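You operate a simulated robot arm through the tools that you are given. There is no shell and no other tool. Be economical: measure what you need, move in short steps, check, and stop when the job is done.

Carry out the task below with a simulated robot arm. There is one attempt and no reset: what you move stays moved.

JOB
Put the 20 pcs wedge bundle from the left cross belt on top of the white blank stack there and the 25 pcs wedge bundle on the lower shelf of the silver table. Take the white leaflet stack on the left black belt and put it away on the top of the grey bench. Take the grey test strip and put it on the cross belt. Put the vacuum flask on the top of the silver table. Take the carton on the top of the silver table and put it away on the high shelf of the green rack. Fetch the sponge and set it on the black notebook. Put the 100 mm test blank from the top of the silver table on the left cross belt. Any order will do. Set down upright: vacuum flask, carton.

It is judged by the outcome, as a careful person would: the job done as asked, and still so three seconds after it is handed in. It fails if anything else is knocked over, pushed out of place, dropped, spilled or broken.

ROBOT AND FRAMES
A 7-joint arm with a two-finger parallel gripper on a trunk, on a base that drives. Base frame: it is fixed to the floor where the robot stands at the start and does not move with it; the origin is under the middle of the robot, x ahead of it, y to its left, z up; the surface under the hand at the start is at about z = 85. Readings come in cm, degrees, newtons and seconds.
Its first joint turns from -166.0 to 166.0 degrees. Places, roughly: black notebook (16x21x2 cm) [-310, 130, 90]; blank stack [75, -50, 75]; carton [-225, 125, 100]; cross belt [70, -550, 80]; grey test strip (7x3x3 cm) [240, -110, 90]; high shelf of the green rack [-470, -1080, 120]; left cross belt [70, -30, 80]; lower shelf of the silver table [-270, 120, 20]; sponge (8x5x4 cm) [-270, 90, 90]; test blank [-375, 125, 75]; top of the grey bench [-140, -210, 80]; top of the silver table [-270, 120, 80]; vacuum flask (8x8x26 cm) [-110, 120, 100]; wedge bundle [75, 0, 75]; white leaflet stack (4x5x2 cm) [170, -100, 90]. Payload 1.57 kg.
Tool frame: the origin (TCP) lies between the finger pads and is the grasp point; the fingertips stand 3 cm ahead of it; z points along the fingers, y is the line along which they close. Largest opening 11 cm; finger width 2.4, thickness 1.2; the body of the gripper, 4.8 by 11.2 cm, starts 7.8 cm behind the TCP.
Orientation is told as [roll, pitch, yaw] about the base's x, y, z axes, in that order, counted from this pose: with the fingers straight down and closing along the base's y, the tool's x points along the base's -x, its y along +y and its z along -z.

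CONTROLS
- The arm moves only by the tool servo_tool. Its argument "motion" is a list that holds one entry, the list of rows, each a list of 7 numbers: the shift along the tool's x, y, z in cm, then the turn, a rotation vector about the tool's x, y, z in rad, then the opening, from 0 (shut) to 1 (fully open). In form: [[[tx, ty, tz, ax, ay, az, grip], ...]]. A call has 1 to 12 rows; each row is the pose to reach, as a shift and turn from the pose commanded when the call began, along the tool's axes at that moment. Each row takes 0.2 s and may step no farther than 5 cm and 8.6 degrees from the row before; otherwise, or with a gripper value out of range, the whole call is refused. Where a pose cannot be reached the arm comes as near as it can. A force on the tool above 40 N (or 10 N above the force at the start of the call, whichever is more), or a blocked arm, ends the call early, and 0.2 s more pass. Each finger travels about 10.8 cm/s and halts on what it meets, pressing with about 43 N; the grip force reading is that of the motor and also rises with nothing between the fingers. The clock runs only during rows and for 0.2 s after the last one: add rows that repeat a pose to give the fingers time. It gives the time, the measured TCP pose, the force on the tool (base axes), the opening and the grip force at its end, in the units of the frame above (readings bear some noise), with the torque about the TCP (base axes, N m) and any sound that the robot's microphone picked up.
- Cameras (640 x 400 px; columns grow to the right, rows downward): "scene" is now at [49.17, 20.23, 132.75]; the picture's right is [0.05, -1.00, 0.00], its down [-0.88, -0.04, -0.47] and it looks along [0.47, 0.02, -0.88] (base axes); focal length 214 px, centre (320, 200). "wrist" rides on the gripper at [7, 1.6, -14.1] in the tool frame; the picture's right is [-0.23, 0.97, 0.00], its down [-0.86, -0.20, -0.48] and it looks along [-0.47, -0.11, 0.88] (tool axes); focal length 222 px, centre (320, 200). There is no depth. A picture from a camera that has moved, and an enlarged one, comes with that camera's place and axes in the base frame and with its lens.
- camera(camera): a new picture of that camera. No time passes.
- raise_lower(by): slides the trunk up (or, below 0, down) by that many cm; the arm and the scene camera ride with it, the base frame stays. It gives what a move gives, with no picture.
- roll_base(legs): drives the robot by 1 to 6 legs, each [ahead, left, turn to the left] in cm, cm and degrees, along the robot's own axes; the way and the turn of a leg run together, so that a leg with both is an arc; at most 150 cm and 180 degrees a leg. The arm and the cameras ride along, it lands a little off, and it stops where it bumps. It gives what a move gives.
- head_to(pan, tilt): turns the head with the scene camera to pan (to the left, within 103 degrees either way) and tilt (down, from -29 to 69), counted from straight ahead of the robot. It gives what a move gives.
- inspect(camera, box): a new picture of the part [left, top, right, bottom] of that camera's present view, enlarged. No time passes.
- finish_job(): hands the job in; it is judged then, once.

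Go step by step. Nothing tells you exact positions but the pictures and the camera data: compare them with the known pose of the tool, close in by small moves and look again before you grip or let go. The budget is 483 turns and 236 pictures, counting those below and the enlarged ones. Unless the task says otherwise, let go and move clear before handing in.

The tools are called after "Request:" by a JSON object that holds its "op" and its "data". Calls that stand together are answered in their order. servo_tool: Moves the arm, as the interface text tells. Its arguments: {"type":"object","properties":{"motion":{"type":"array","items":{"type":"array","items":{"type":"array","items":{"type":"number"}}}}},"required":["motion"]} The other tools are called the same way: raise_lower (by) slides the trunk up or down; roll_base (legs) drives the base; head_to (pan, tilt) turns the head that bears the scene camera; camera (camera) takes a picture; inspect (camera, box) takes an enlarged picture of a part of a camera's view; finish_job () hands the job in.

At the start:

```text
time: 0.0
eef_pos: [68.64, -10.8, 115.78]
tcp_rot: [-0.1, -0.1, -0.1]
force: [0.1, -0.1, -0.1]
torque: [0.0, 0.0, 0.01]
width: 10.99
gripper_force: 0.0
trunk travel left (down, up): [-40.0, 21.0]
robot x, y, heading: [-0.14, -0.04, -0.1]
head pan, tilt: [2.9, 62.2]
```

scene: 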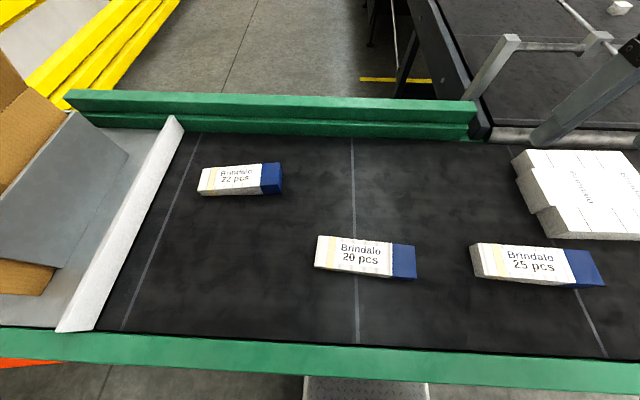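
wrist: 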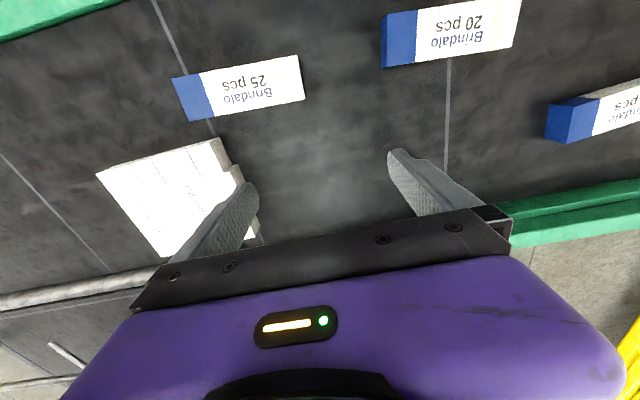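

I see the three wedge bundles (22, 20, 25 pcs) on the left cross belt and the white blank stack at the right. I'll look closer before moving.

Request:
{"op": "inspect", "data": {"camera": "scene", "box": [300, 130, 640, 342]}}

Request:
{"op": "head_to", "data": {"pan": -60, "tilt": 40}}

Request:
{"op": "camera", "data": {"camera": "scene"}}

```text
1.88 times, centred on (470, 236) of scene
camera zoom: at [49.17, 20.23, 132.75], right [0.05, -1.0, 0.0], down [-0.88, -0.04, -0.47], along [0.47, 0.02, -0.88], focal length 404 px, centre (38, 132)
```

zoom: 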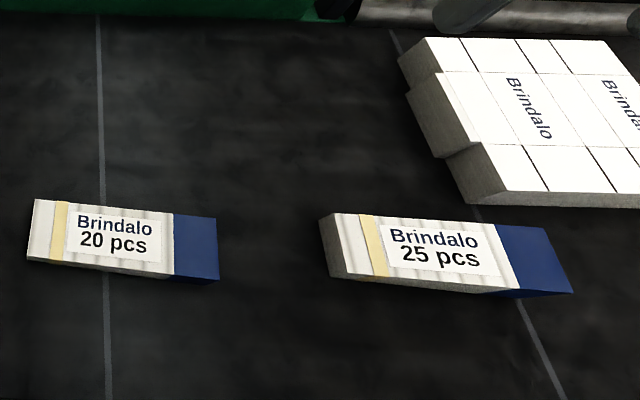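

```text
time: 1.3
eef_pos: [68.5, -10.99, 115.91]
tcp_rot: [0.0, 0.0, 0.1]
force: [0.0, -0.7, -0.2]
torque: [-0.04, 0.03, -0.01]
width: 11.0
gripper_force: 0.1
trunk travel left (down, up): [-40.0, 21.0]
robot x, y, heading: [-0.16, -0.09, 0.1]
head pan, tilt: [-60.0, 40.0]
```

```text
232 pictures are left
camera scene: at [47.03, 12.55, 135.68], right [-0.87, -0.5, 0.0], down [-0.32, 0.56, -0.77], along [0.38, -0.66, -0.64], focal length 214 px, centre (320, 200)
```

scene: 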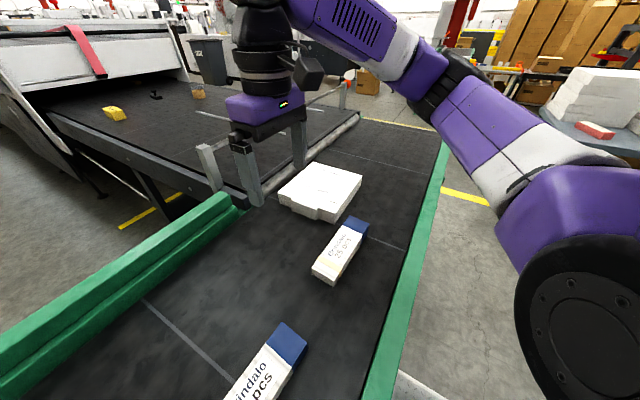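

Rough triangulation: 20 pcs centre at about (60, 11, top 88), 25 pcs at (60, -22), stack around (77, -40). I turn the hand 90° and go above the 20 pcs bundle.

Request:
{"op": "servo_tool", "data": {"motion": [[[0.8, 2, 1, 0, 0, -0.138, 1], [1.6, 4, 2, 0, 0, -0.276, 1], [2.4, 6, 3, 0, 0, -0.414, 1], [3.2, 8, 4, 0, 0, -0.552, 1], [4, 10, 5, 0, 0, -0.69, 1], [4.8, 12, 6, 0, 0, -0.828, 1], [5.6, 14, 7, 0, 0, -0.966, 1], [6.4, 16, 8, 0, 0, -1.104, 1], [7.2, 18, 9, 0, 0, -1.242, 1], [8, 20, 10, 0, 0, -1.38, 1], [8.5, 22, 10, 0, 0, -1.518, 1], [8.5, 22, 10, 0, 0, -1.518, 1]]]}}

Request:
{"op": "head_to", "data": {"pan": 0, "tilt": 62}}

Request:
{"op": "camera", "data": {"camera": "wrist"}}

Request:
{"op": "camera", "data": {"camera": "scene"}}

```text
time: 3.9
eef_pos: [60.0, 11.2, 105.93]
tcp_rot: [0.0, 0.0, 87.2]
force: [0.1, -0.3, -0.2]
torque: [0.01, -0.01, -0.03]
width: 11.02
gripper_force: 0.0
trunk travel left (down, up): [-40.0, 21.0]
robot x, y, heading: [-0.06, -0.36, -0.1]
head pan, tilt: [-60.0, 40.0]
```

```text
time: 5.2
eef_pos: [59.96, 11.12, 105.97]
tcp_rot: [0.0, 0.1, 87.0]
force: [0.1, 0.6, 0.2]
torque: [-0.02, 0.0, 0.02]
width: 10.98
gripper_force: 0.1
trunk travel left (down, up): [-40.0, 21.0]
robot x, y, heading: [-0.04, -0.1, -0.1]
head pan, tilt: [0.0, 62.0]
```

```text
231 pictures are left
camera wrist: at [58.11, 4.33, 120.03], right [-0.96, 0.28, 0.0], down [0.24, 0.84, 0.48], along [0.13, 0.46, -0.88], focal length 222 px, centre (320, 200)
```

wrist: 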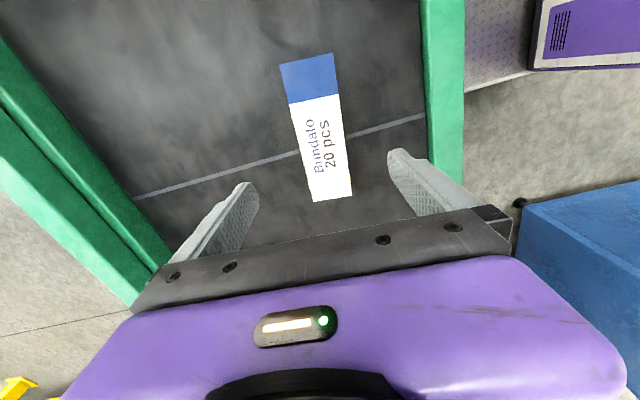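

```text
230 pictures are left
camera scene: at [49.21, 19.9, 132.78], right [0.0, -1.0, 0.0], down [-0.88, 0.0, -0.47], along [0.47, 0.0, -0.88], focal length 214 px, centre (320, 200)
```

scene: 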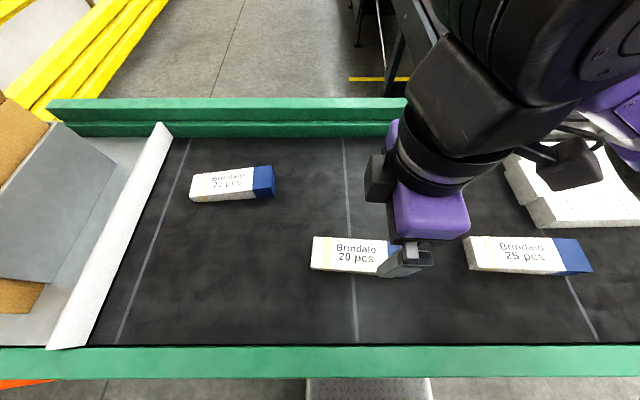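

Corners put the 20 pcs top at centre ≈(60.1, 11.6), width 6, length 19.5, axis tilted ~5.5°. I align and descend to just above, then look.

Request:
{"op": "servo_tool", "data": {"motion": [[[0, 0, 4, 0, 0, 0.044, 1], [0, 0.2, 8, 0, 0, 0.044, 1], [-0.4, 0.2, 12.5, 0, 0, 0.044, 1], [-0.4, 0.2, 12.5, 0, 0, 0.044, 1]]]}}

Request:
{"op": "camera", "data": {"camera": "wrist"}}

Request:
{"op": "inspect", "data": {"camera": "scene", "box": [280, 180, 480, 305]}}

```text
time: 6.2
eef_pos: [59.83, 11.45, 93.33]
tcp_rot: [0.0, 0.1, 84.5]
force: [-0.1, -0.2, -1.0]
torque: [-0.02, -0.02, 0.02]
width: 11.0
gripper_force: 0.1
trunk travel left (down, up): [-40.0, 21.0]
robot x, y, heading: [0.03, -0.04, 0.3]
head pan, tilt: [0.0, 62.0]
```

```text
229 pictures are left
camera wrist: at [57.54, 4.84, 107.37], right [-0.95, 0.32, 0.0], down [0.28, 0.83, 0.48], along [0.15, 0.45, -0.88], focal length 222 px, centre (320, 200)
```

wrist: 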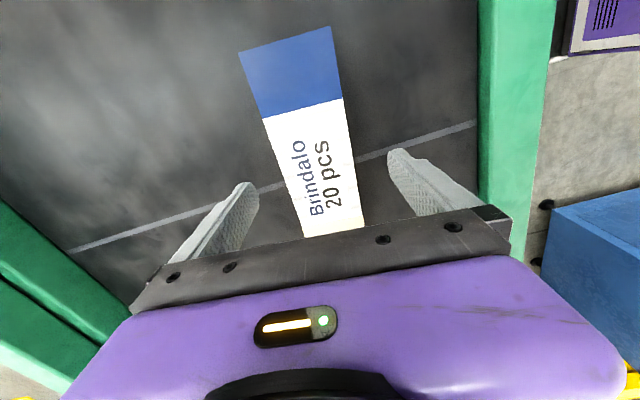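

```text
3.20 times, centred on (380, 242) of scene
camera zoom: at [49.21, 19.91, 132.78], right [0.0, -1.0, 0.0], down [-0.88, 0.0, -0.47], along [0.47, 0.0, -0.88], focal length 686 px, centre (128, 64)
```

zoom: 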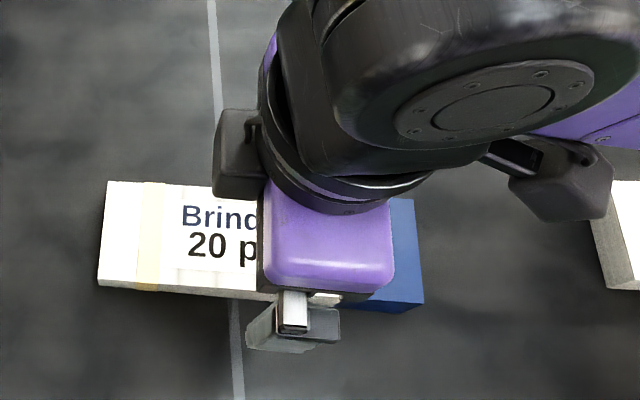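

Aligned and centred; lowering to grasp height and closing.

Request:
{"op": "servo_tool", "data": {"motion": [[[0, 0, 2, 0, 0, 0, 1], [0, 0, 3.8, 0, 0, 0, 1], [0, 0, 3.8, 0, 0, 0, 1]]]}}

Request:
{"op": "servo_tool", "data": {"motion": [[[0, 0, 0, 0, 0, 0, 0.5], [0, 0, 0, 0, 0, 0, 0.3], [0, 0, 0, 0, 0, 0, 0.3], [0, 0, 0, 0, 0, 0, 0.3]]]}}

Request:
{"op": "inspect", "data": {"camera": "scene", "box": [280, 180, 480, 305]}}

```text
time: 7.0
eef_pos: [59.73, 11.59, 89.6]
tcp_rot: [0.1, 0.0, 84.4]
force: [0.4, -0.7, -0.2]
torque: [0.02, -0.04, -0.02]
width: 11.0
gripper_force: 0.1
trunk travel left (down, up): [-40.0, 21.0]
robot x, y, heading: [0.43, 0.38, -0.0]
head pan, tilt: [0.0, 62.0]
```

```text
time: 8.0
eef_pos: [59.79, 11.59, 89.55]
tcp_rot: [0.1, 0.0, 84.5]
force: [0.7, -1.0, 0.6]
torque: [-0.03, -0.11, -0.06]
width: 6.44
gripper_force: 43.6
trunk travel left (down, up): [-40.0, 21.0]
robot x, y, heading: [0.02, -0.16, 0.0]
head pan, tilt: [0.0, 62.0]
```

```text
3.20 times, centred on (380, 242) of scene
camera zoom: at [49.21, 19.91, 132.77], right [0.0, -1.0, 0.0], down [-0.88, 0.0, -0.47], along [0.47, 0.0, -0.88], focal length 686 px, centre (128, 64)
```

zoom: 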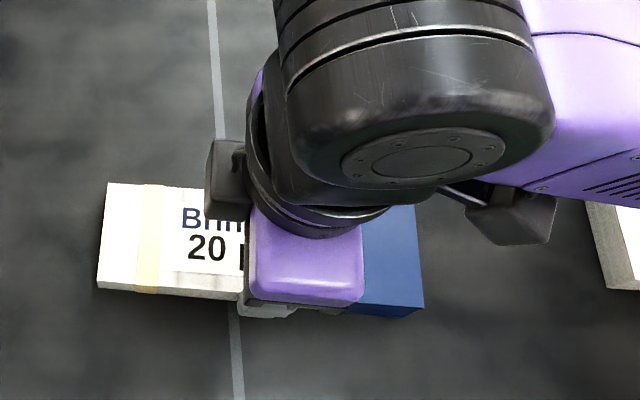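

Gripped at 6.44 cm. Lifting straight up and checking how it hangs.

Request:
{"op": "servo_tool", "data": {"motion": [[[0, 0, -1.5, 0, 0, 0, 0.3], [0, 0, -4, 0, 0, 0, 0.3], [0, 0, -8, 0, 0, 0, 0.3], [0, 0, -13, 0, 0, 0, 0.3], [0, 0, -13, 0, 0, 0, 0.3]]]}}

Request:
{"op": "camera", "data": {"camera": "scene"}}

Request:
{"op": "camera", "data": {"camera": "wrist"}}

```text
time: 9.2
eef_pos: [59.97, 11.38, 102.7]
tcp_rot: [-0.1, -0.1, 84.4]
force: [-0.2, -0.7, -1.9]
torque: [0.06, 0.0, -0.04]
width: 6.46
gripper_force: 42.6
trunk travel left (down, up): [-40.0, 21.0]
robot x, y, heading: [0.06, 0.14, 0.3]
head pan, tilt: [0.0, 62.0]
```

```text
226 pictures are left
camera scene: at [49.21, 19.91, 132.77], right [0.0, -1.0, 0.0], down [-0.88, 0.0, -0.47], along [0.47, 0.0, -0.88], focal length 214 px, centre (320, 200)
```

scene: 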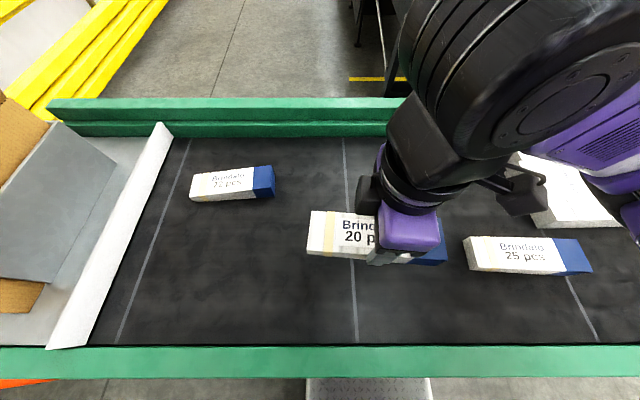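

```text
225 pictures are left
camera wrist: at [57.71, 4.85, 116.8], right [-0.95, 0.32, 0.0], down [0.28, 0.83, 0.48], along [0.15, 0.45, -0.88], focal length 222 px, centre (320, 200)
```

wrist: 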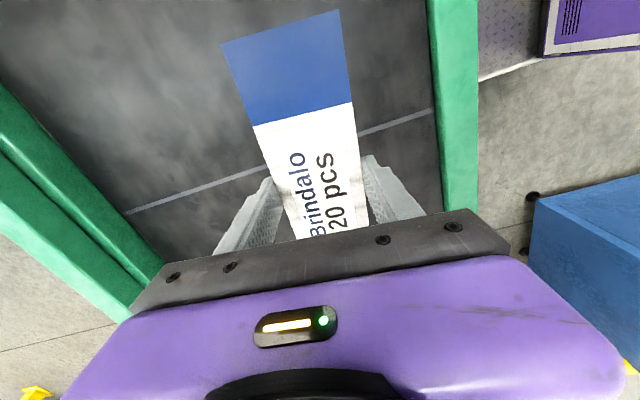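

The bundle hangs level and is light. Now over to the blank stack, staying high.

Request:
{"op": "servo_tool", "data": {"motion": [[[4.2, -2.1, 0, 0, 0, 0, 0.3], [8.5, -4.2, 0, 0, 0, 0, 0.3], [12.7, -6.3, 0, 0, 0, 0, 0.3], [16.9, -8.4, 0, 0, 0, 0, 0.3], [21.2, -10.5, 0, 0, 0, 0, 0.3], [25.4, -12.6, 0, 0, 0, 0, 0.3], [29.6, -14.6, 0, 0, 0, 0, 0.3], [33.9, -16.7, 0, 0, 0, 0, 0.3], [38.1, -18.8, 0, 0, 0, 0, 0.3], [42.3, -20.9, 0, 0, 0, 0, 0.3], [46.6, -23, 0, 0, 0, 0, 0.3], [50.8, -25.1, 0, 0, 0, 0, 0.3]]]}}

Request:
{"op": "head_to", "data": {"pan": -55, "tilt": 45}}

Request:
{"op": "camera", "data": {"camera": "wrist"}}

Request:
{"op": "camera", "data": {"camera": "scene"}}

```text
time: 11.8
eef_pos: [79.86, -41.5, 102.49]
tcp_rot: [0.1, 0.1, 84.5]
force: [-0.1, 0.3, -2.0]
torque: [0.0, -0.03, -0.02]
width: 6.44
gripper_force: 42.6
trunk travel left (down, up): [-40.0, 21.0]
robot x, y, heading: [-0.22, 0.08, -0.0]
head pan, tilt: [0.0, 62.0]
```

```text
time: 13.1
eef_pos: [79.89, -41.32, 102.58]
tcp_rot: [-0.1, 0.1, 84.5]
force: [0.0, -0.3, -2.1]
torque: [0.03, 0.02, 0.0]
width: 6.43
gripper_force: 42.6
trunk travel left (down, up): [-40.0, 21.0]
robot x, y, heading: [0.09, 0.08, -0.4]
head pan, tilt: [-55.0, 45.0]
```

```text
224 pictures are left
camera wrist: at [77.66, -48.12, 116.69], right [-0.95, 0.32, 0.0], down [0.28, 0.83, 0.48], along [0.15, 0.45, -0.88], focal length 222 px, centre (320, 200)
```

wrist: 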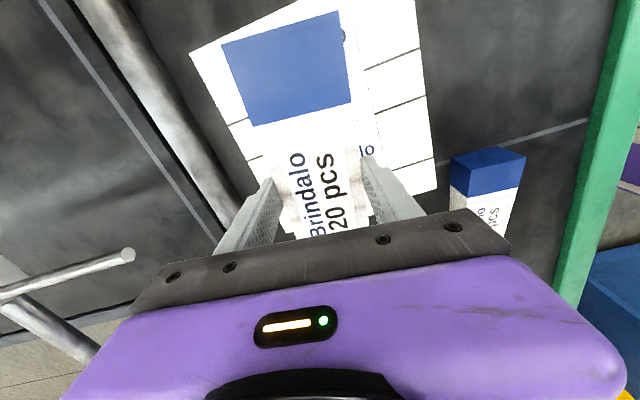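

```text
223 pictures are left
camera scene: at [47.45, 13.24, 134.95], right [-0.82, -0.57, 0.0], down [-0.41, 0.58, -0.71], along [0.41, -0.58, -0.71], focal length 214 px, centre (320, 200)
```

scene: 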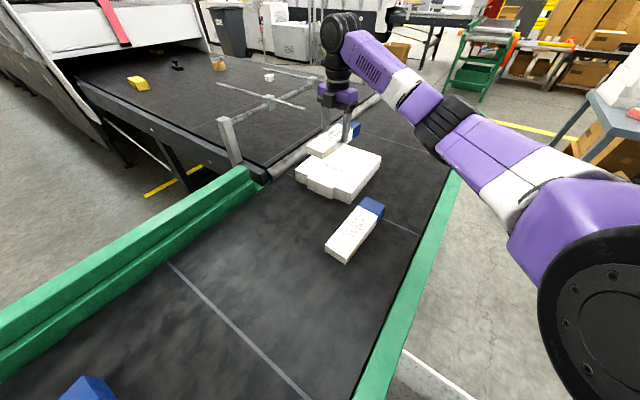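

Stack top spans about x 67–89, y −31…−55. I centre over it, lower partway, and look from the side.

Request:
{"op": "servo_tool", "data": {"motion": [[[1.8, 1.7, 0, 0, 0, 0, 0.3], [1.8, 1.7, 3, 0, 0, 0, 0.3], [1.8, 1.7, 5, 0, 0, 0, 0.3], [1.8, 1.7, 5, 0, 0, 0, 0.3]]]}}

Request:
{"op": "inspect", "data": {"camera": "scene", "box": [260, 80, 420, 210]}}

```text
time: 14.1
eef_pos: [77.9, -43.07, 97.68]
tcp_rot: [0.0, 0.0, 84.4]
force: [-0.3, 0.4, -2.4]
torque: [0.03, -0.04, 0.01]
width: 6.43
gripper_force: 42.8
trunk travel left (down, up): [-40.0, 21.0]
robot x, y, heading: [0.1, -0.18, -0.1]
head pan, tilt: [-55.0, 45.0]
```

```text
3.08 times, centred on (340, 145) of scene
camera zoom: at [47.44, 13.24, 134.95], right [-0.82, -0.57, 0.0], down [-0.41, 0.58, -0.71], along [0.41, -0.58, -0.71], focal length 660 px, centre (258, 369)
```

zoom: 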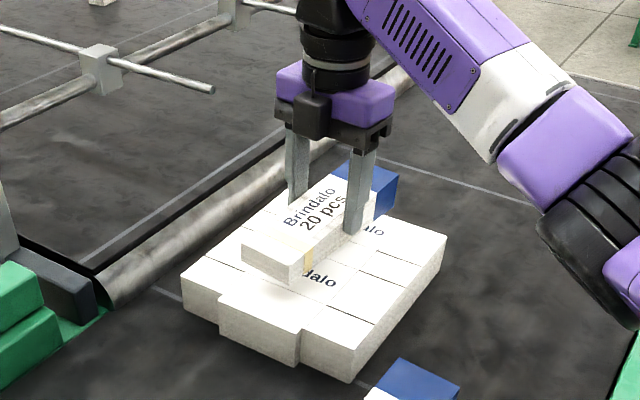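

Looks well placed over the stack with ~3 cm gap. Lowering slowly.

Request:
{"op": "servo_tool", "data": {"motion": [[[0, 0, 1, 0, 0, 0, 0.3], [0, 0, 2, 0, 0, 0, 0.3], [0, 0, 2.4, 0, 0, 0, 0.3], [0, 0, 2.4, 0, 0, 0, 0.3]]]}}

Request:
{"op": "inspect", "data": {"camera": "scene", "box": [280, 100, 400, 200]}}

```text
time: 15.1
eef_pos: [78.06, -43.14, 95.2]
tcp_rot: [0.0, 0.1, 84.5]
force: [-0.2, 0.0, -2.5]
torque: [0.02, -0.01, -0.03]
width: 6.44
gripper_force: 43.0
trunk travel left (down, up): [-40.0, 21.0]
robot x, y, heading: [-0.05, -0.15, -0.0]
head pan, tilt: [-55.0, 45.0]
```

```text
4.00 times, centred on (340, 150) of scene
camera zoom: at [47.44, 13.24, 134.95], right [-0.82, -0.57, 0.0], down [-0.41, 0.58, -0.71], along [0.41, -0.58, -0.71], focal length 858 px, centre (240, 400)
```

zoom: 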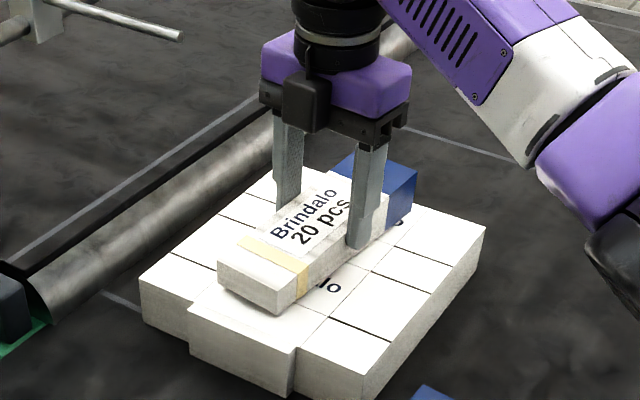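

Request:
{"op": "servo_tool", "data": {"motion": [[[0, 0, 0.3, 0, 0, 0, 0.3], [0, 0, 0.6, 0, 0, 0, 0.3], [0, 0, 0.6, 0, 0, 0, 0.3]]]}}

Request:
{"op": "inspect", "data": {"camera": "scene", "box": [280, 100, 400, 200]}}

```text
time: 15.9
eef_pos: [78.08, -42.95, 94.58]
tcp_rot: [0.0, 0.0, 84.5]
force: [-0.2, 0.2, -1.1]
torque: [0.03, -0.02, 0.02]
width: 6.41
gripper_force: 43.0
trunk travel left (down, up): [-40.0, 21.0]
robot x, y, heading: [-0.02, -0.24, 0.1]
head pan, tilt: [-55.0, 45.0]
```

```text
4.00 times, centred on (340, 150) of scene
camera zoom: at [47.44, 13.24, 134.95], right [-0.82, -0.57, 0.0], down [-0.41, 0.58, -0.71], along [0.41, -0.58, -0.71], focal length 858 px, centre (240, 400)
```

zoom: 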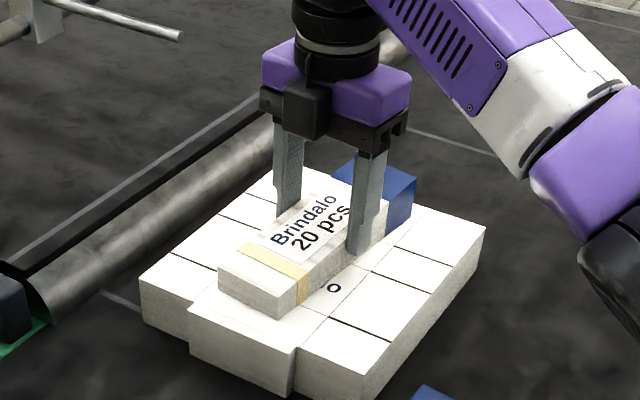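

Request:
{"op": "servo_tool", "data": {"motion": [[[0, 0, 0.2, 0, 0, 0, 0.3], [0, 0, 0.3, 0, 0, 0, 0.3], [0, 0, 0.3, 0, 0, 0, 0.3]]]}}

```text
time: 16.7
eef_pos: [78.04, -43.19, 94.5]
tcp_rot: [-0.1, 0.1, 84.4]
force: [-0.7, 1.6, 22.4]
torque: [0.8, 0.74, -0.19]
width: 6.45
gripper_force: 43.6
trunk travel left (down, up): [-40.0, 21.0]
robot x, y, heading: [-0.04, 0.1, 0.1]
head pan, tilt: [-55.0, 45.0]
```

Contact (22 N). Easing up slightly, opening, and rising.

Request:
{"op": "servo_tool", "data": {"motion": [[[0, 0, -0.25, 0, 0, 0, 0.3], [0, 0, -0.25, 0, 0, 0, 0.7], [0, 0, -0.25, 0, 0, 0, 0.85], [0, 0, -0.25, 0, 0, 0, 0.85]]]}}

Request:
{"op": "servo_tool", "data": {"motion": [[[0, 0, -3, 0, 0, 0, 0.85], [0, 0, -7, 0, 0, 0, 0.85], [0, 0, -11, 0, 0, 0, 0.85], [0, 0, -11, 0, 0, 0, 1]]]}}

Request:
{"op": "camera", "data": {"camera": "scene"}}

Request:
{"op": "camera", "data": {"camera": "wrist"}}

```text
time: 17.7
eef_pos: [77.98, -43.11, 94.57]
tcp_rot: [0.0, 0.0, 84.4]
force: [-0.3, -0.3, -0.1]
torque: [-0.01, -0.03, 0.0]
width: 9.33
gripper_force: 0.1
trunk travel left (down, up): [-40.0, 21.0]
robot x, y, heading: [-0.09, 0.09, -0.1]
head pan, tilt: [-55.0, 45.0]
```

```text
time: 18.7
eef_pos: [78.17, -43.13, 105.5]
tcp_rot: [0.0, 0.0, 84.4]
force: [0.7, 0.2, 0.1]
torque: [-0.02, 0.02, -0.02]
width: 11.0
gripper_force: 0.0
trunk travel left (down, up): [-40.0, 21.0]
robot x, y, heading: [-0.09, -0.06, -0.1]
head pan, tilt: [-55.0, 45.0]
```

```text
219 pictures are left
camera scene: at [47.44, 13.24, 134.95], right [-0.82, -0.57, 0.0], down [-0.41, 0.58, -0.71], along [0.41, -0.58, -0.71], focal length 214 px, centre (320, 200)
```

scene: 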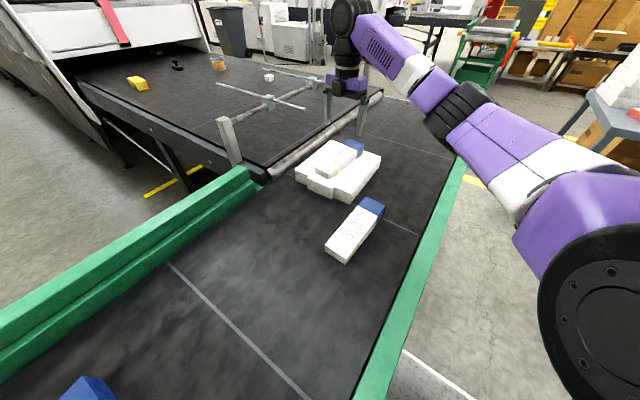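

```text
218 pictures are left
camera wrist: at [75.92, -49.74, 119.65], right [-0.95, 0.32, 0.0], down [0.28, 0.83, 0.48], along [0.15, 0.45, -0.88], focal length 222 px, centre (320, 200)
```

wrist: 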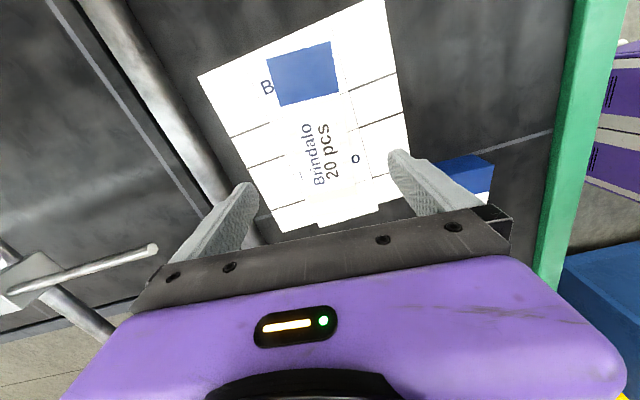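

20 pcs sits on the stack. Next the 25 pcs bundle at about (60, −22).

Request:
{"op": "servo_tool", "data": {"motion": [[[-3.2, 3.3, 0, 0, 0, -0.05, 1], [-6.4, 6.7, 0, 0, 0, -0.05, 1], [-9.6, 10, 0, 0, 0, -0.05, 1], [-12.9, 13.3, 0, 0, 0, -0.05, 1], [-16.1, 16.7, 0, 0, 0, -0.05, 1], [-19.3, 20, 0, 0, 0, -0.05, 1], [-19.3, 20, 0, 0, 0, -0.05, 1]]]}}

Request:
{"op": "camera", "data": {"camera": "wrist"}}

```text
time: 20.3
eef_pos: [60.1, -21.91, 105.59]
tcp_rot: [0.0, 0.0, 87.3]
force: [-0.1, 0.2, 1.0]
torque: [0.0, 0.04, 0.0]
width: 11.01
gripper_force: 0.1
trunk travel left (down, up): [-40.0, 21.0]
robot x, y, heading: [-0.32, -0.1, -0.0]
head pan, tilt: [-55.0, 45.0]
```

```text
217 pictures are left
camera wrist: at [58.24, -28.72, 119.76], right [-0.96, 0.27, 0.0], down [0.24, 0.84, 0.48], along [0.13, 0.46, -0.88], focal length 222 px, centre (320, 200)
```

wrist: 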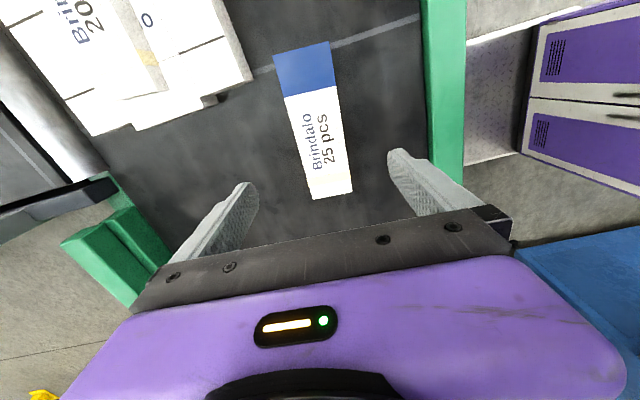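

Bundle centred at (60, −22.7); descending and gripping.

Request:
{"op": "servo_tool", "data": {"motion": [[[0.8, 0, 4, 0, 0, 0.015, 1], [0.8, 0, 8, 0, 0, 0.015, 1], [0.8, 0, 12, 0, 0, 0.015, 1], [0.8, 0, 16, 0, 0, 0.015, 1], [0.8, 0, 16, 0, 0, 0.015, 1], [0.8, 0, 16, 0, 0, 0.015, 0.5], [0.8, 0, 16, 0, 0, 0.015, 0.3], [0.8, 0, 16, 0, 0, 0.015, 0.3], [0.8, 0, 16, 0, 0, 0.015, 0.3]]]}}

Request:
{"op": "servo_tool", "data": {"motion": [[[0, 0, -1.5, 0, 0, 0, 0.3], [0, 0, -4, 0, 0, 0, 0.3], [0, 0, -8, 0, 0, 0, 0.3], [0, 0, -13, 0, 0, 0, 0.3], [0, 0, -18, 0, 0, 0, 0.3], [0, 0, -22, 0, 0, 0, 0.3]]]}}

Request:
{"op": "camera", "data": {"camera": "wrist"}}

Request:
{"op": "head_to", "data": {"pan": 100, "tilt": 15}}

Request:
{"op": "camera", "data": {"camera": "scene"}}

```text
time: 22.3
eef_pos: [60.1, -22.77, 89.48]
tcp_rot: [-0.1, -0.2, 86.4]
force: [0.6, -0.1, -0.1]
torque: [-0.04, 0.01, 0.02]
width: 6.45
gripper_force: 43.5
trunk travel left (down, up): [-40.0, 21.0]
robot x, y, heading: [0.0, 0.17, 0.0]
head pan, tilt: [-55.0, 45.0]
```

```text
time: 23.7
eef_pos: [60.03, -22.79, 111.59]
tcp_rot: [0.1, 0.1, 86.5]
force: [0.7, -0.3, -3.6]
torque: [0.04, 0.01, 0.0]
width: 6.46
gripper_force: 43.1
trunk travel left (down, up): [-40.0, 21.0]
robot x, y, heading: [-0.21, 0.02, 0.1]
head pan, tilt: [-55.0, 45.0]
```

```text
216 pictures are left
camera wrist: at [58.07, -29.51, 125.67], right [-0.96, 0.29, 0.0], down [0.25, 0.84, 0.48], along [0.14, 0.46, -0.88], focal length 222 px, centre (320, 200)
```

wrist: 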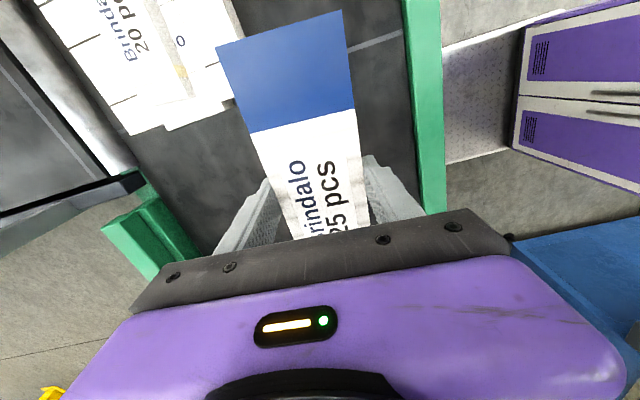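

```text
time: 26.1
eef_pos: [60.02, -22.79, 111.51]
tcp_rot: [0.0, 0.0, 86.6]
force: [0.1, 0.2, -2.9]
torque: [0.04, 0.02, 0.0]
width: 6.46
gripper_force: 43.1
trunk travel left (down, up): [-40.0, 21.0]
robot x, y, heading: [0.01, 0.1, 0.2]
head pan, tilt: [100.0, 15.0]
```

```text
215 pictures are left
camera scene: at [41.16, 29.1, 139.63], right [0.98, 0.17, 0.0], down [0.04, -0.25, -0.97], along [-0.17, 0.95, -0.26], focal length 214 px, centre (320, 200)
```

scene: 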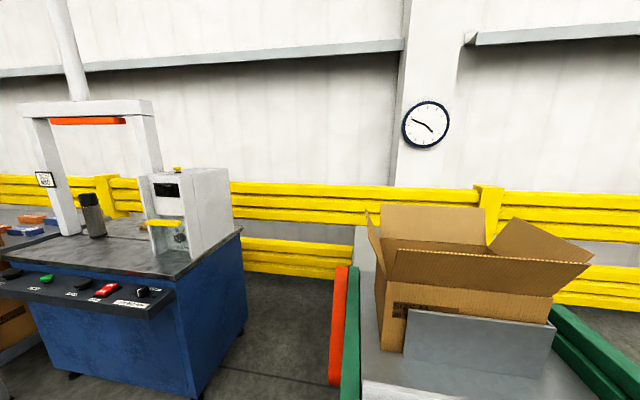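

Have the 25 pcs bundle. Before driving, I look around on the other side.

Request:
{"op": "head_to", "data": {"pan": -103, "tilt": 20}}

Request:
{"op": "camera", "data": {"camera": "scene"}}

```text
time: 29.0
eef_pos: [60.04, -22.77, 111.49]
tcp_rot: [0.0, 0.0, 86.4]
force: [-0.3, 0.3, -1.4]
torque: [0.03, -0.01, 0.0]
width: 6.46
gripper_force: 42.7
trunk travel left (down, up): [-40.0, 21.0]
robot x, y, heading: [0.22, 0.08, 0.1]
head pan, tilt: [-103.0, 20.0]
```

```text
214 pictures are left
camera scene: at [40.69, 10.83, 138.82], right [-0.97, 0.22, 0.0], down [0.08, 0.33, -0.94], along [-0.21, -0.92, -0.34], focal length 214 px, centre (320, 200)
```

scene: 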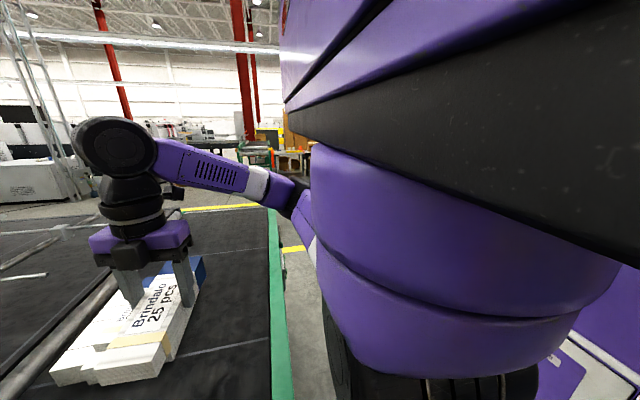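

The right side is blocked by my shoulder. I'll back away from the belt, then turn right (away from the carton and blue desk) and look.

Request:
{"op": "roll_base", "data": {"legs": [[-60, 0, 0], [0, 0, -90]]}}

Request:
{"op": "head_to", "data": {"pan": 0, "tilt": 25}}

Request:
{"op": "camera", "data": {"camera": "scene"}}

```text
time: 36.3
eef_pos: [-82.99, -59.86, 111.58]
tcp_rot: [0.0, 0.0, -4.2]
force: [-0.2, 0.4, -1.9]
torque: [-0.04, -0.03, -0.02]
width: 6.45
gripper_force: 42.7
trunk travel left (down, up): [-40.0, 21.0]
robot x, y, heading: [-59.87, 0.15, -90.4]
head pan, tilt: [-103.0, 20.0]
```

```text
time: 38.1
eef_pos: [-82.91, -59.98, 111.55]
tcp_rot: [0.0, -0.1, -4.1]
force: [0.9, -0.9, -2.1]
torque: [-0.02, -0.04, -0.01]
width: 6.46
gripper_force: 43.1
trunk travel left (down, up): [-40.0, 21.0]
robot x, y, heading: [-59.89, 0.13, -90.6]
head pan, tilt: [0.0, 25.0]
```

```text
213 pictures are left
camera scene: at [-40.18, -52.26, 138.01], right [-1.0, 0.01, 0.0], down [0.0, 0.42, -0.91], along [-0.01, -0.91, -0.42], focal length 214 px, centre (320, 200)
```

scene: 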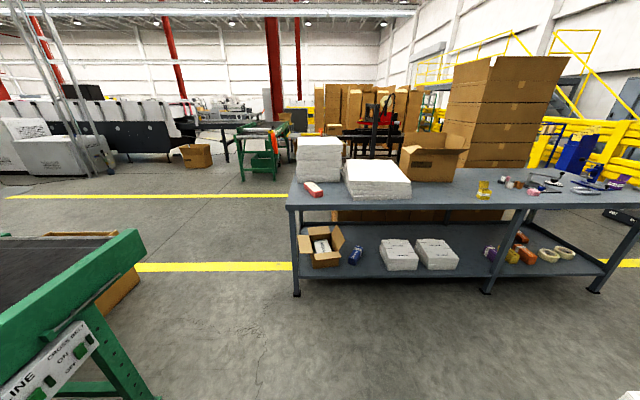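

I see the grey bench to the −y side. Turning another 90° right to face the silver table area.

Request:
{"op": "roll_base", "data": {"legs": [[0, 0, -90]]}}

Request:
{"op": "head_to", "data": {"pan": -30, "tilt": 22}}

Request:
{"op": "camera", "data": {"camera": "scene"}}

```text
time: 42.3
eef_pos: [-119.89, 22.73, 111.5]
tcp_rot: [0.0, 0.0, -93.7]
force: [-0.9, 0.0, -2.6]
torque: [-0.01, 0.02, 0.01]
width: 6.45
gripper_force: 43.4
trunk travel left (down, up): [-40.0, 21.0]
robot x, y, heading: [-59.6, 0.21, 179.7]
head pan, tilt: [0.0, 25.0]
```

```text
time: 43.2
eef_pos: [-119.7, 22.76, 111.64]
tcp_rot: [0.0, -0.1, -93.6]
force: [-0.7, -0.4, -2.6]
torque: [0.0, 0.0, 0.04]
width: 6.44
gripper_force: 43.1
trunk travel left (down, up): [-40.0, 21.0]
robot x, y, heading: [-59.84, -0.29, 179.8]
head pan, tilt: [-30.0, 22.0]
```

```text
212 pictures are left
camera scene: at [-110.47, -15.4, 138.49], right [0.5, 0.87, 0.0], down [0.32, -0.19, -0.93], along [-0.8, 0.46, -0.37], focal length 214 px, centre (320, 200)
```

scene: 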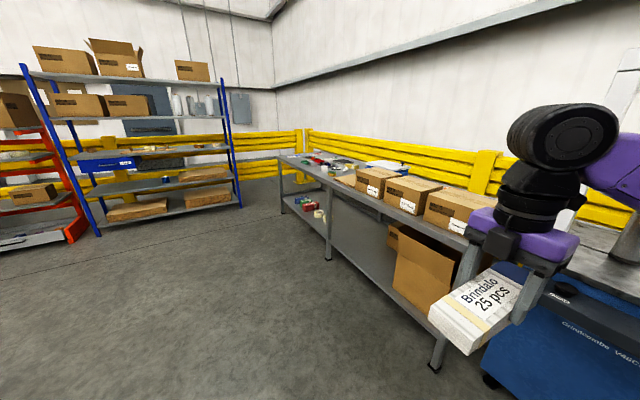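

The silver table runs along y≈83+ from x≈−145 on, with three cartons on top and a lower shelf. I drive along it and turn to face it.

Request:
{"op": "roll_base", "data": {"legs": [[150, 0, 0], [30, 20, 0], [0, 0, -90]]}}

Request:
{"op": "head_to", "data": {"pan": 0, "tilt": 35}}

Request:
{"op": "camera", "data": {"camera": "scene"}}

```text
time: 56.4
eef_pos: [-216.41, 41.26, 111.54]
tcp_rot: [0.0, 0.0, 175.9]
force: [-0.8, -0.3, -2.9]
torque: [-0.03, 0.01, -0.01]
width: 6.49
gripper_force: 43.2
trunk travel left (down, up): [-40.0, 21.0]
robot x, y, heading: [-239.83, -18.34, 89.6]
head pan, tilt: [-30.0, 22.0]
```

```text
time: 57.3
eef_pos: [-216.49, 41.3, 111.45]
tcp_rot: [0.0, 0.0, 175.9]
force: [-0.2, 0.1, -2.5]
torque: [0.0, -0.01, 0.01]
width: 6.46
gripper_force: 42.8
trunk travel left (down, up): [-40.0, 21.0]
robot x, y, heading: [-239.73, -18.52, 89.2]
head pan, tilt: [0.0, 35.0]
```

```text
211 pictures are left
camera scene: at [-259.26, 33.08, 136.44], right [1.0, -0.01, 0.0], down [-0.01, -0.57, -0.82], along [0.01, 0.82, -0.57], focal length 214 px, centre (320, 200)
```

scene: 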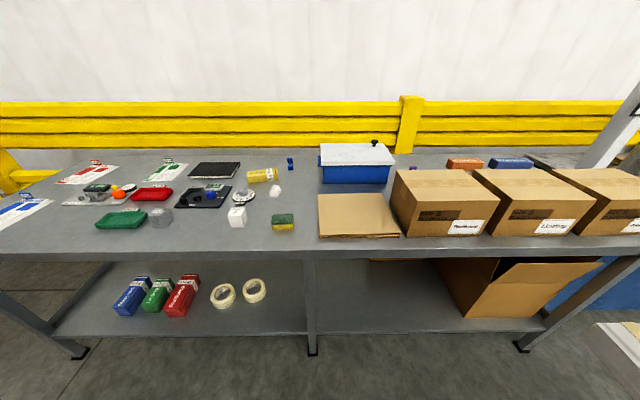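

The table is clear now: cartons at right, sponge (283,222), black notebook (215,169). I zoom to read labels.

Request:
{"op": "inspect", "data": {"camera": "scene", "box": [0, 130, 320, 330]}}

Request:
{"op": "inspect", "data": {"camera": "scene", "box": [320, 130, 640, 330]}}

```text
2.00 times, centred on (160, 230) of scene
camera zoom: at [-259.26, 33.08, 136.44], right [1.0, -0.01, 0.0], down [-0.01, -0.57, -0.82], along [0.01, 0.82, -0.57], focal length 429 px, centre (640, 140)
```

zoom: 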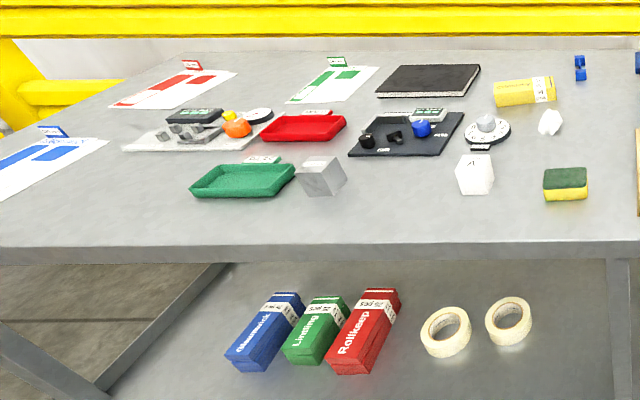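

```text
2.00 times, centred on (480, 230) of scene
camera zoom: at [-259.26, 33.08, 136.44], right [1.0, -0.01, 0.0], down [-0.01, -0.57, -0.82], along [0.01, 0.82, -0.57], focal length 429 px, centre (0, 140)
```

zoom: 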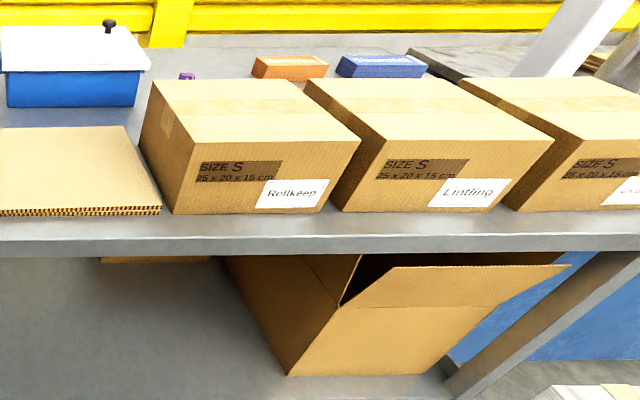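

The 25×20 cardboard boxes are too big to grip; the "carton" at (−225,125) is likely the purple item hidden behind them. I raise the trunk to see over.

Request:
{"op": "raise_lower", "data": {"by": 21}}

Request:
{"op": "head_to", "data": {"pan": -25, "tilt": 40}}

Request:
{"op": "camera", "data": {"camera": "scene"}}

Request:
{"op": "head_to", "data": {"pan": 45, "tilt": 35}}

Request:
{"op": "camera", "data": {"camera": "scene"}}

```text
time: 59.6
eef_pos: [-216.44, 41.4, 132.56]
tcp_rot: [0.0, -0.1, 175.9]
force: [0.1, 0.3, -2.5]
torque: [0.0, 0.02, -0.01]
width: 6.46
gripper_force: 42.8
trunk travel left (down, up): [-61.0, 0.0]
robot x, y, heading: [-239.63, -18.78, 89.2]
head pan, tilt: [0.0, 35.0]
```

```text
time: 60.5
eef_pos: [-216.57, 41.16, 132.58]
tcp_rot: [0.0, 0.0, 175.8]
force: [0.2, 0.2, -2.1]
torque: [0.0, 0.04, 0.05]
width: 6.43
gripper_force: 43.3
trunk travel left (down, up): [-61.0, 0.0]
robot x, y, heading: [-239.68, -18.6, 89.3]
head pan, tilt: [-25.0, 40.0]
```

```text
208 pictures are left
camera scene: at [-255.69, 31.94, 156.68], right [0.9, -0.43, 0.0], down [-0.28, -0.58, -0.77], along [0.33, 0.69, -0.64], focal length 214 px, centre (320, 200)
```

scene: 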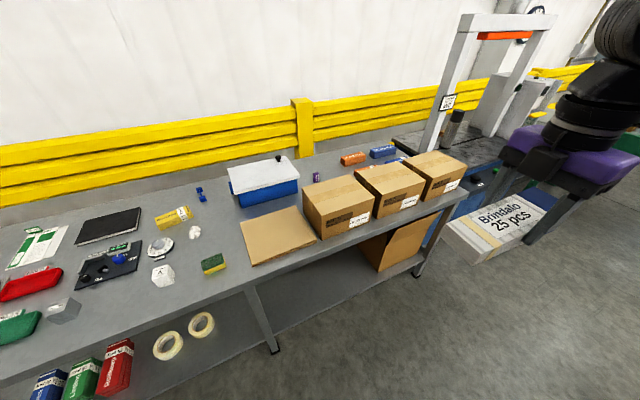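

```text
time: 61.9
eef_pos: [-216.46, 41.19, 132.54]
tcp_rot: [0.0, 0.0, 175.9]
force: [-0.3, -0.6, -2.8]
torque: [-0.02, 0.03, 0.01]
width: 6.46
gripper_force: 43.0
trunk travel left (down, up): [-61.0, 0.0]
robot x, y, heading: [-240.02, -18.95, 89.6]
head pan, tilt: [45.0, 35.0]
```

```text
207 pictures are left
camera scene: at [-265.51, 30.57, 157.43], right [0.71, 0.7, 0.0], down [0.4, -0.41, -0.82], along [-0.57, 0.59, -0.57], focal length 214 px, centre (320, 200)
```

scene: 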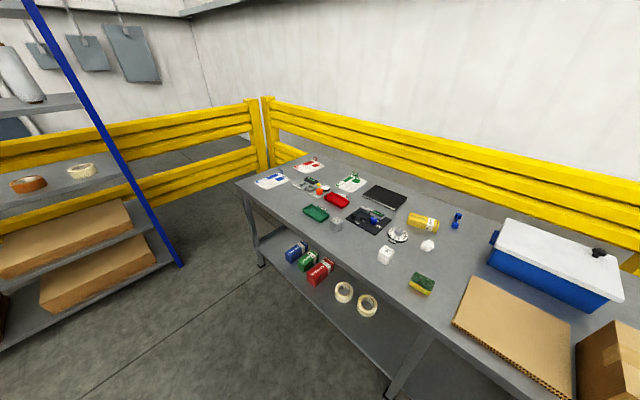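

Request:
{"op": "inspect", "data": {"camera": "scene", "box": [240, 145, 400, 245]}}

Request:
{"op": "head_to", "data": {"pan": -25, "tilt": 40}}

Request:
{"op": "inspect", "data": {"camera": "scene", "box": [280, 100, 480, 225]}}

```text
4.00 times, centred on (320, 195) of scene
camera zoom: at [-265.51, 30.57, 157.43], right [0.71, 0.7, 0.0], down [0.4, -0.41, -0.82], along [-0.57, 0.59, -0.57], focal length 858 px, centre (320, 220)
```

zoom: 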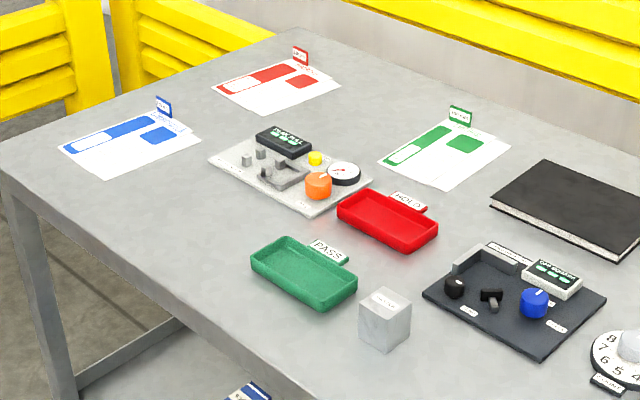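

```text
time: 63.3
eef_pos: [-216.5, 41.3, 132.54]
tcp_rot: [0.1, 0.0, 175.9]
force: [1.0, 0.0, -2.3]
torque: [0.01, 0.04, -0.04]
width: 6.47
gripper_force: 43.3
trunk travel left (down, up): [-61.0, 0.0]
robot x, y, heading: [-240.02, -18.77, 89.3]
head pan, tilt: [-25.0, 40.0]
```

```text
3.20 times, centred on (380, 162) of scene
camera zoom: at [-255.69, 31.94, 156.68], right [0.9, -0.43, 0.0], down [-0.28, -0.58, -0.77], along [0.33, 0.69, -0.64], focal length 686 px, centre (128, 320)
```

zoom: 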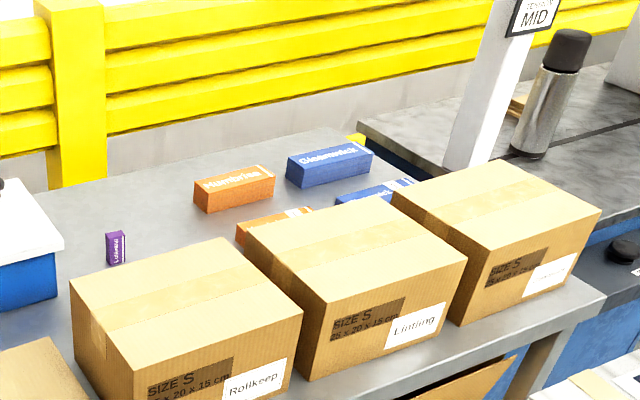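

The carton is the small purple box at about (−220,117); the flask stands on the blue desk. Now the 25 pcs: lower shelf is free around x≈−230 (front edge y≈84, table top 85, legs at x≈−263 and −150). I back off, lower the trunk and check the low arm pose.

Request:
{"op": "roll_base", "data": {"legs": [[-40, 0, 0]]}}

Request:
{"op": "raise_lower", "data": {"by": -61}}

Request:
{"op": "servo_tool", "data": {"motion": [[[0, 0, 5, 0, 0, 0, 0.3], [0, 0, 10, 0, 0, 0, 0.3], [0, 0, 15, 0, 0, 0, 0.3], [0, 0, 20, 0, 0, 0, 0.3], [0, 0, 25, 0, 0, 0, 0.3], [0, 0, 30, 0, 0, 0, 0.3], [0, 0, 35, 0, 0, 0, 0.3], [0, 0, 38, 0, 0, 0, 0.3], [0, 0, 38, 0, 0, 0, 0.3]]]}}

Request:
{"op": "head_to", "data": {"pan": -30, "tilt": 50}}

Request:
{"op": "camera", "data": {"camera": "scene"}}

```text
time: 65.8
eef_pos: [-216.68, 1.01, 132.59]
tcp_rot: [-0.1, -0.1, 175.7]
force: [0.2, 0.5, -3.8]
torque: [-0.03, 0.01, 0.02]
width: 6.46
gripper_force: 43.6
trunk travel left (down, up): [-61.0, 0.0]
robot x, y, heading: [-240.13, -58.82, 89.1]
head pan, tilt: [-25.0, 40.0]
```

```text
refused: -61 is not a number from -40 to 40
```

```text
time: 67.8
eef_pos: [-216.64, 0.82, 94.45]
tcp_rot: [0.0, 0.0, 175.6]
force: [-0.2, -0.5, -2.7]
torque: [0.02, 0.02, 0.02]
width: 6.46
gripper_force: 42.8
trunk travel left (down, up): [-61.0, 0.0]
robot x, y, heading: [-239.97, -58.64, 89.1]
head pan, tilt: [-25.0, 40.0]
```

```text
time: 68.5
eef_pos: [-216.66, 0.84, 94.37]
tcp_rot: [-0.2, 0.0, 175.7]
force: [-0.2, 0.2, -2.2]
torque: [0.03, 0.01, -0.01]
width: 6.43
gripper_force: 42.7
trunk travel left (down, up): [-61.0, 0.0]
robot x, y, heading: [-240.11, -58.76, 88.9]
head pan, tilt: [-30.0, 50.0]
```

```text
204 pictures are left
camera scene: at [-255.69, -9.19, 155.26], right [0.86, -0.51, 0.0], down [-0.39, -0.66, -0.64], along [0.33, 0.55, -0.77], focal length 214 px, centre (320, 200)
```

scene: 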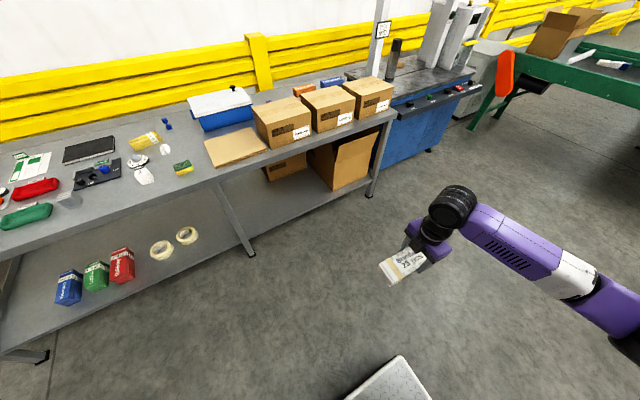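

The arm has room. Lowering the trunk fully and checking the arm's shape.

Request:
{"op": "raise_lower", "data": {"by": -40}}

Request:
{"op": "raise_lower", "data": {"by": -21}}

Request:
{"op": "camera", "data": {"camera": "scene"}}

```text
time: 72.3
eef_pos: [-216.73, 0.88, 54.61]
tcp_rot: [0.0, -0.1, 175.7]
force: [-0.2, 0.0, -2.8]
torque: [0.0, -0.01, 0.02]
width: 6.47
gripper_force: 43.2
trunk travel left (down, up): [-21.0, 40.0]
robot x, y, heading: [-240.56, -58.83, 89.3]
head pan, tilt: [-30.0, 50.0]
```

```text
time: 74.6
eef_pos: [-216.75, 0.99, 33.53]
tcp_rot: [0.0, 0.0, 175.6]
force: [-0.1, 0.2, -2.9]
torque: [-0.02, 0.03, -0.01]
width: 6.45
gripper_force: 42.9
trunk travel left (down, up): [0.0, 61.0]
robot x, y, heading: [-240.26, -59.1, 89.1]
head pan, tilt: [-30.0, 50.0]
```

```text
203 pictures are left
camera scene: at [-255.7, -9.2, 94.26], right [0.86, -0.51, 0.0], down [-0.39, -0.66, -0.64], along [0.33, 0.55, -0.77], focal length 214 px, centre (320, 200)
```

scene: 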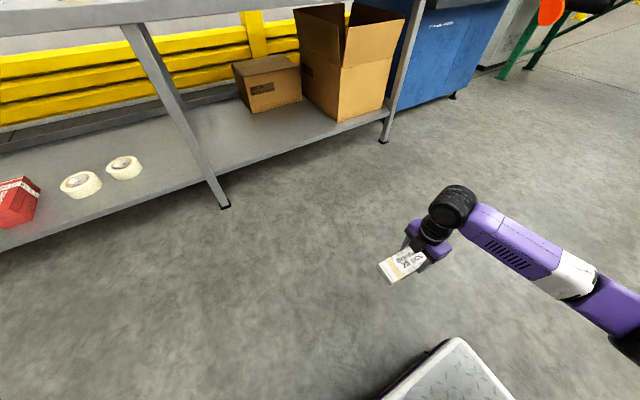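

The shelf is free around x −226, y 100. I extend the arm forward first so the base and head keep clear of the table.

Request:
{"op": "servo_tool", "data": {"motion": [[[-1, -4.5, 0, 0, 0, 0, 0.3], [-2, -9, 0, 0, 0, 0, 0.3], [-3, -13.5, 0, 0, 0, 0, 0.3], [-4, -18, 0, 0, 0, 0, 0.3], [-5.5, -22, 0, 0, 0, 0, 0.3], [-6.5, -26, 0, 0, 0, 0, 0.3], [-7.2, -29.5, 0, 0, 0, 0, 0.3], [-7.2, -29.5, 0, 0, 0, 0, 0.3]]]}}

Request:
{"op": "camera", "data": {"camera": "scene"}}

```text
time: 76.4
eef_pos: [-221.54, 30.71, 33.48]
tcp_rot: [0.0, 0.0, 175.6]
force: [-1.2, 0.7, -3.2]
torque: [-0.02, -0.01, 0.02]
width: 6.47
gripper_force: 43.3
trunk travel left (down, up): [0.0, 61.0]
robot x, y, heading: [-240.18, -58.6, 89.2]
head pan, tilt: [-30.0, 50.0]
```

```text
202 pictures are left
camera scene: at [-255.71, -9.2, 94.26], right [0.86, -0.51, 0.0], down [-0.39, -0.66, -0.64], along [0.33, 0.55, -0.77], focal length 214 px, centre (320, 200)
```

scene: 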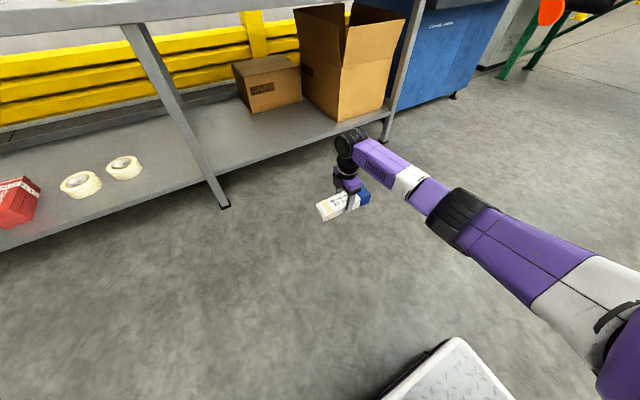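

Arm is low. Driving in stages: 50 cm forward, then check.

Request:
{"op": "roll_base", "data": {"legs": [[50, 4, 0]]}}

Request:
{"op": "camera", "data": {"camera": "scene"}}

```text
time: 79.3
eef_pos: [-224.94, 80.9, 33.49]
tcp_rot: [-0.1, 0.0, 175.7]
force: [0.7, -0.2, -3.2]
torque: [-0.01, 0.01, -0.01]
width: 6.46
gripper_force: 43.4
trunk travel left (down, up): [0.0, 61.0]
robot x, y, heading: [-243.38, -8.67, 88.9]
head pan, tilt: [-30.0, 50.0]
```

```text
201 pictures are left
camera scene: at [-259.07, 41.03, 94.26], right [0.86, -0.51, 0.0], down [-0.39, -0.66, -0.64], along [0.33, 0.55, -0.77], focal length 214 px, centre (320, 200)
```

scene: 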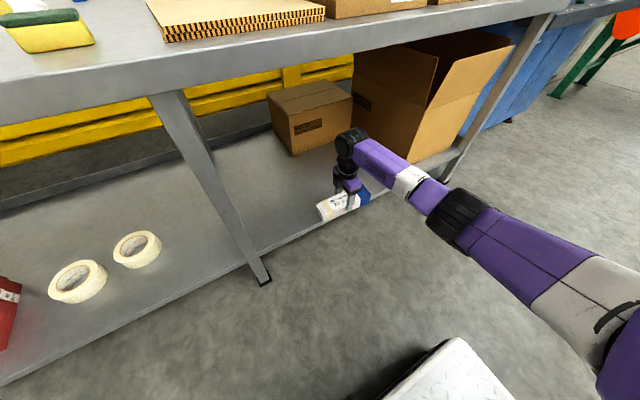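

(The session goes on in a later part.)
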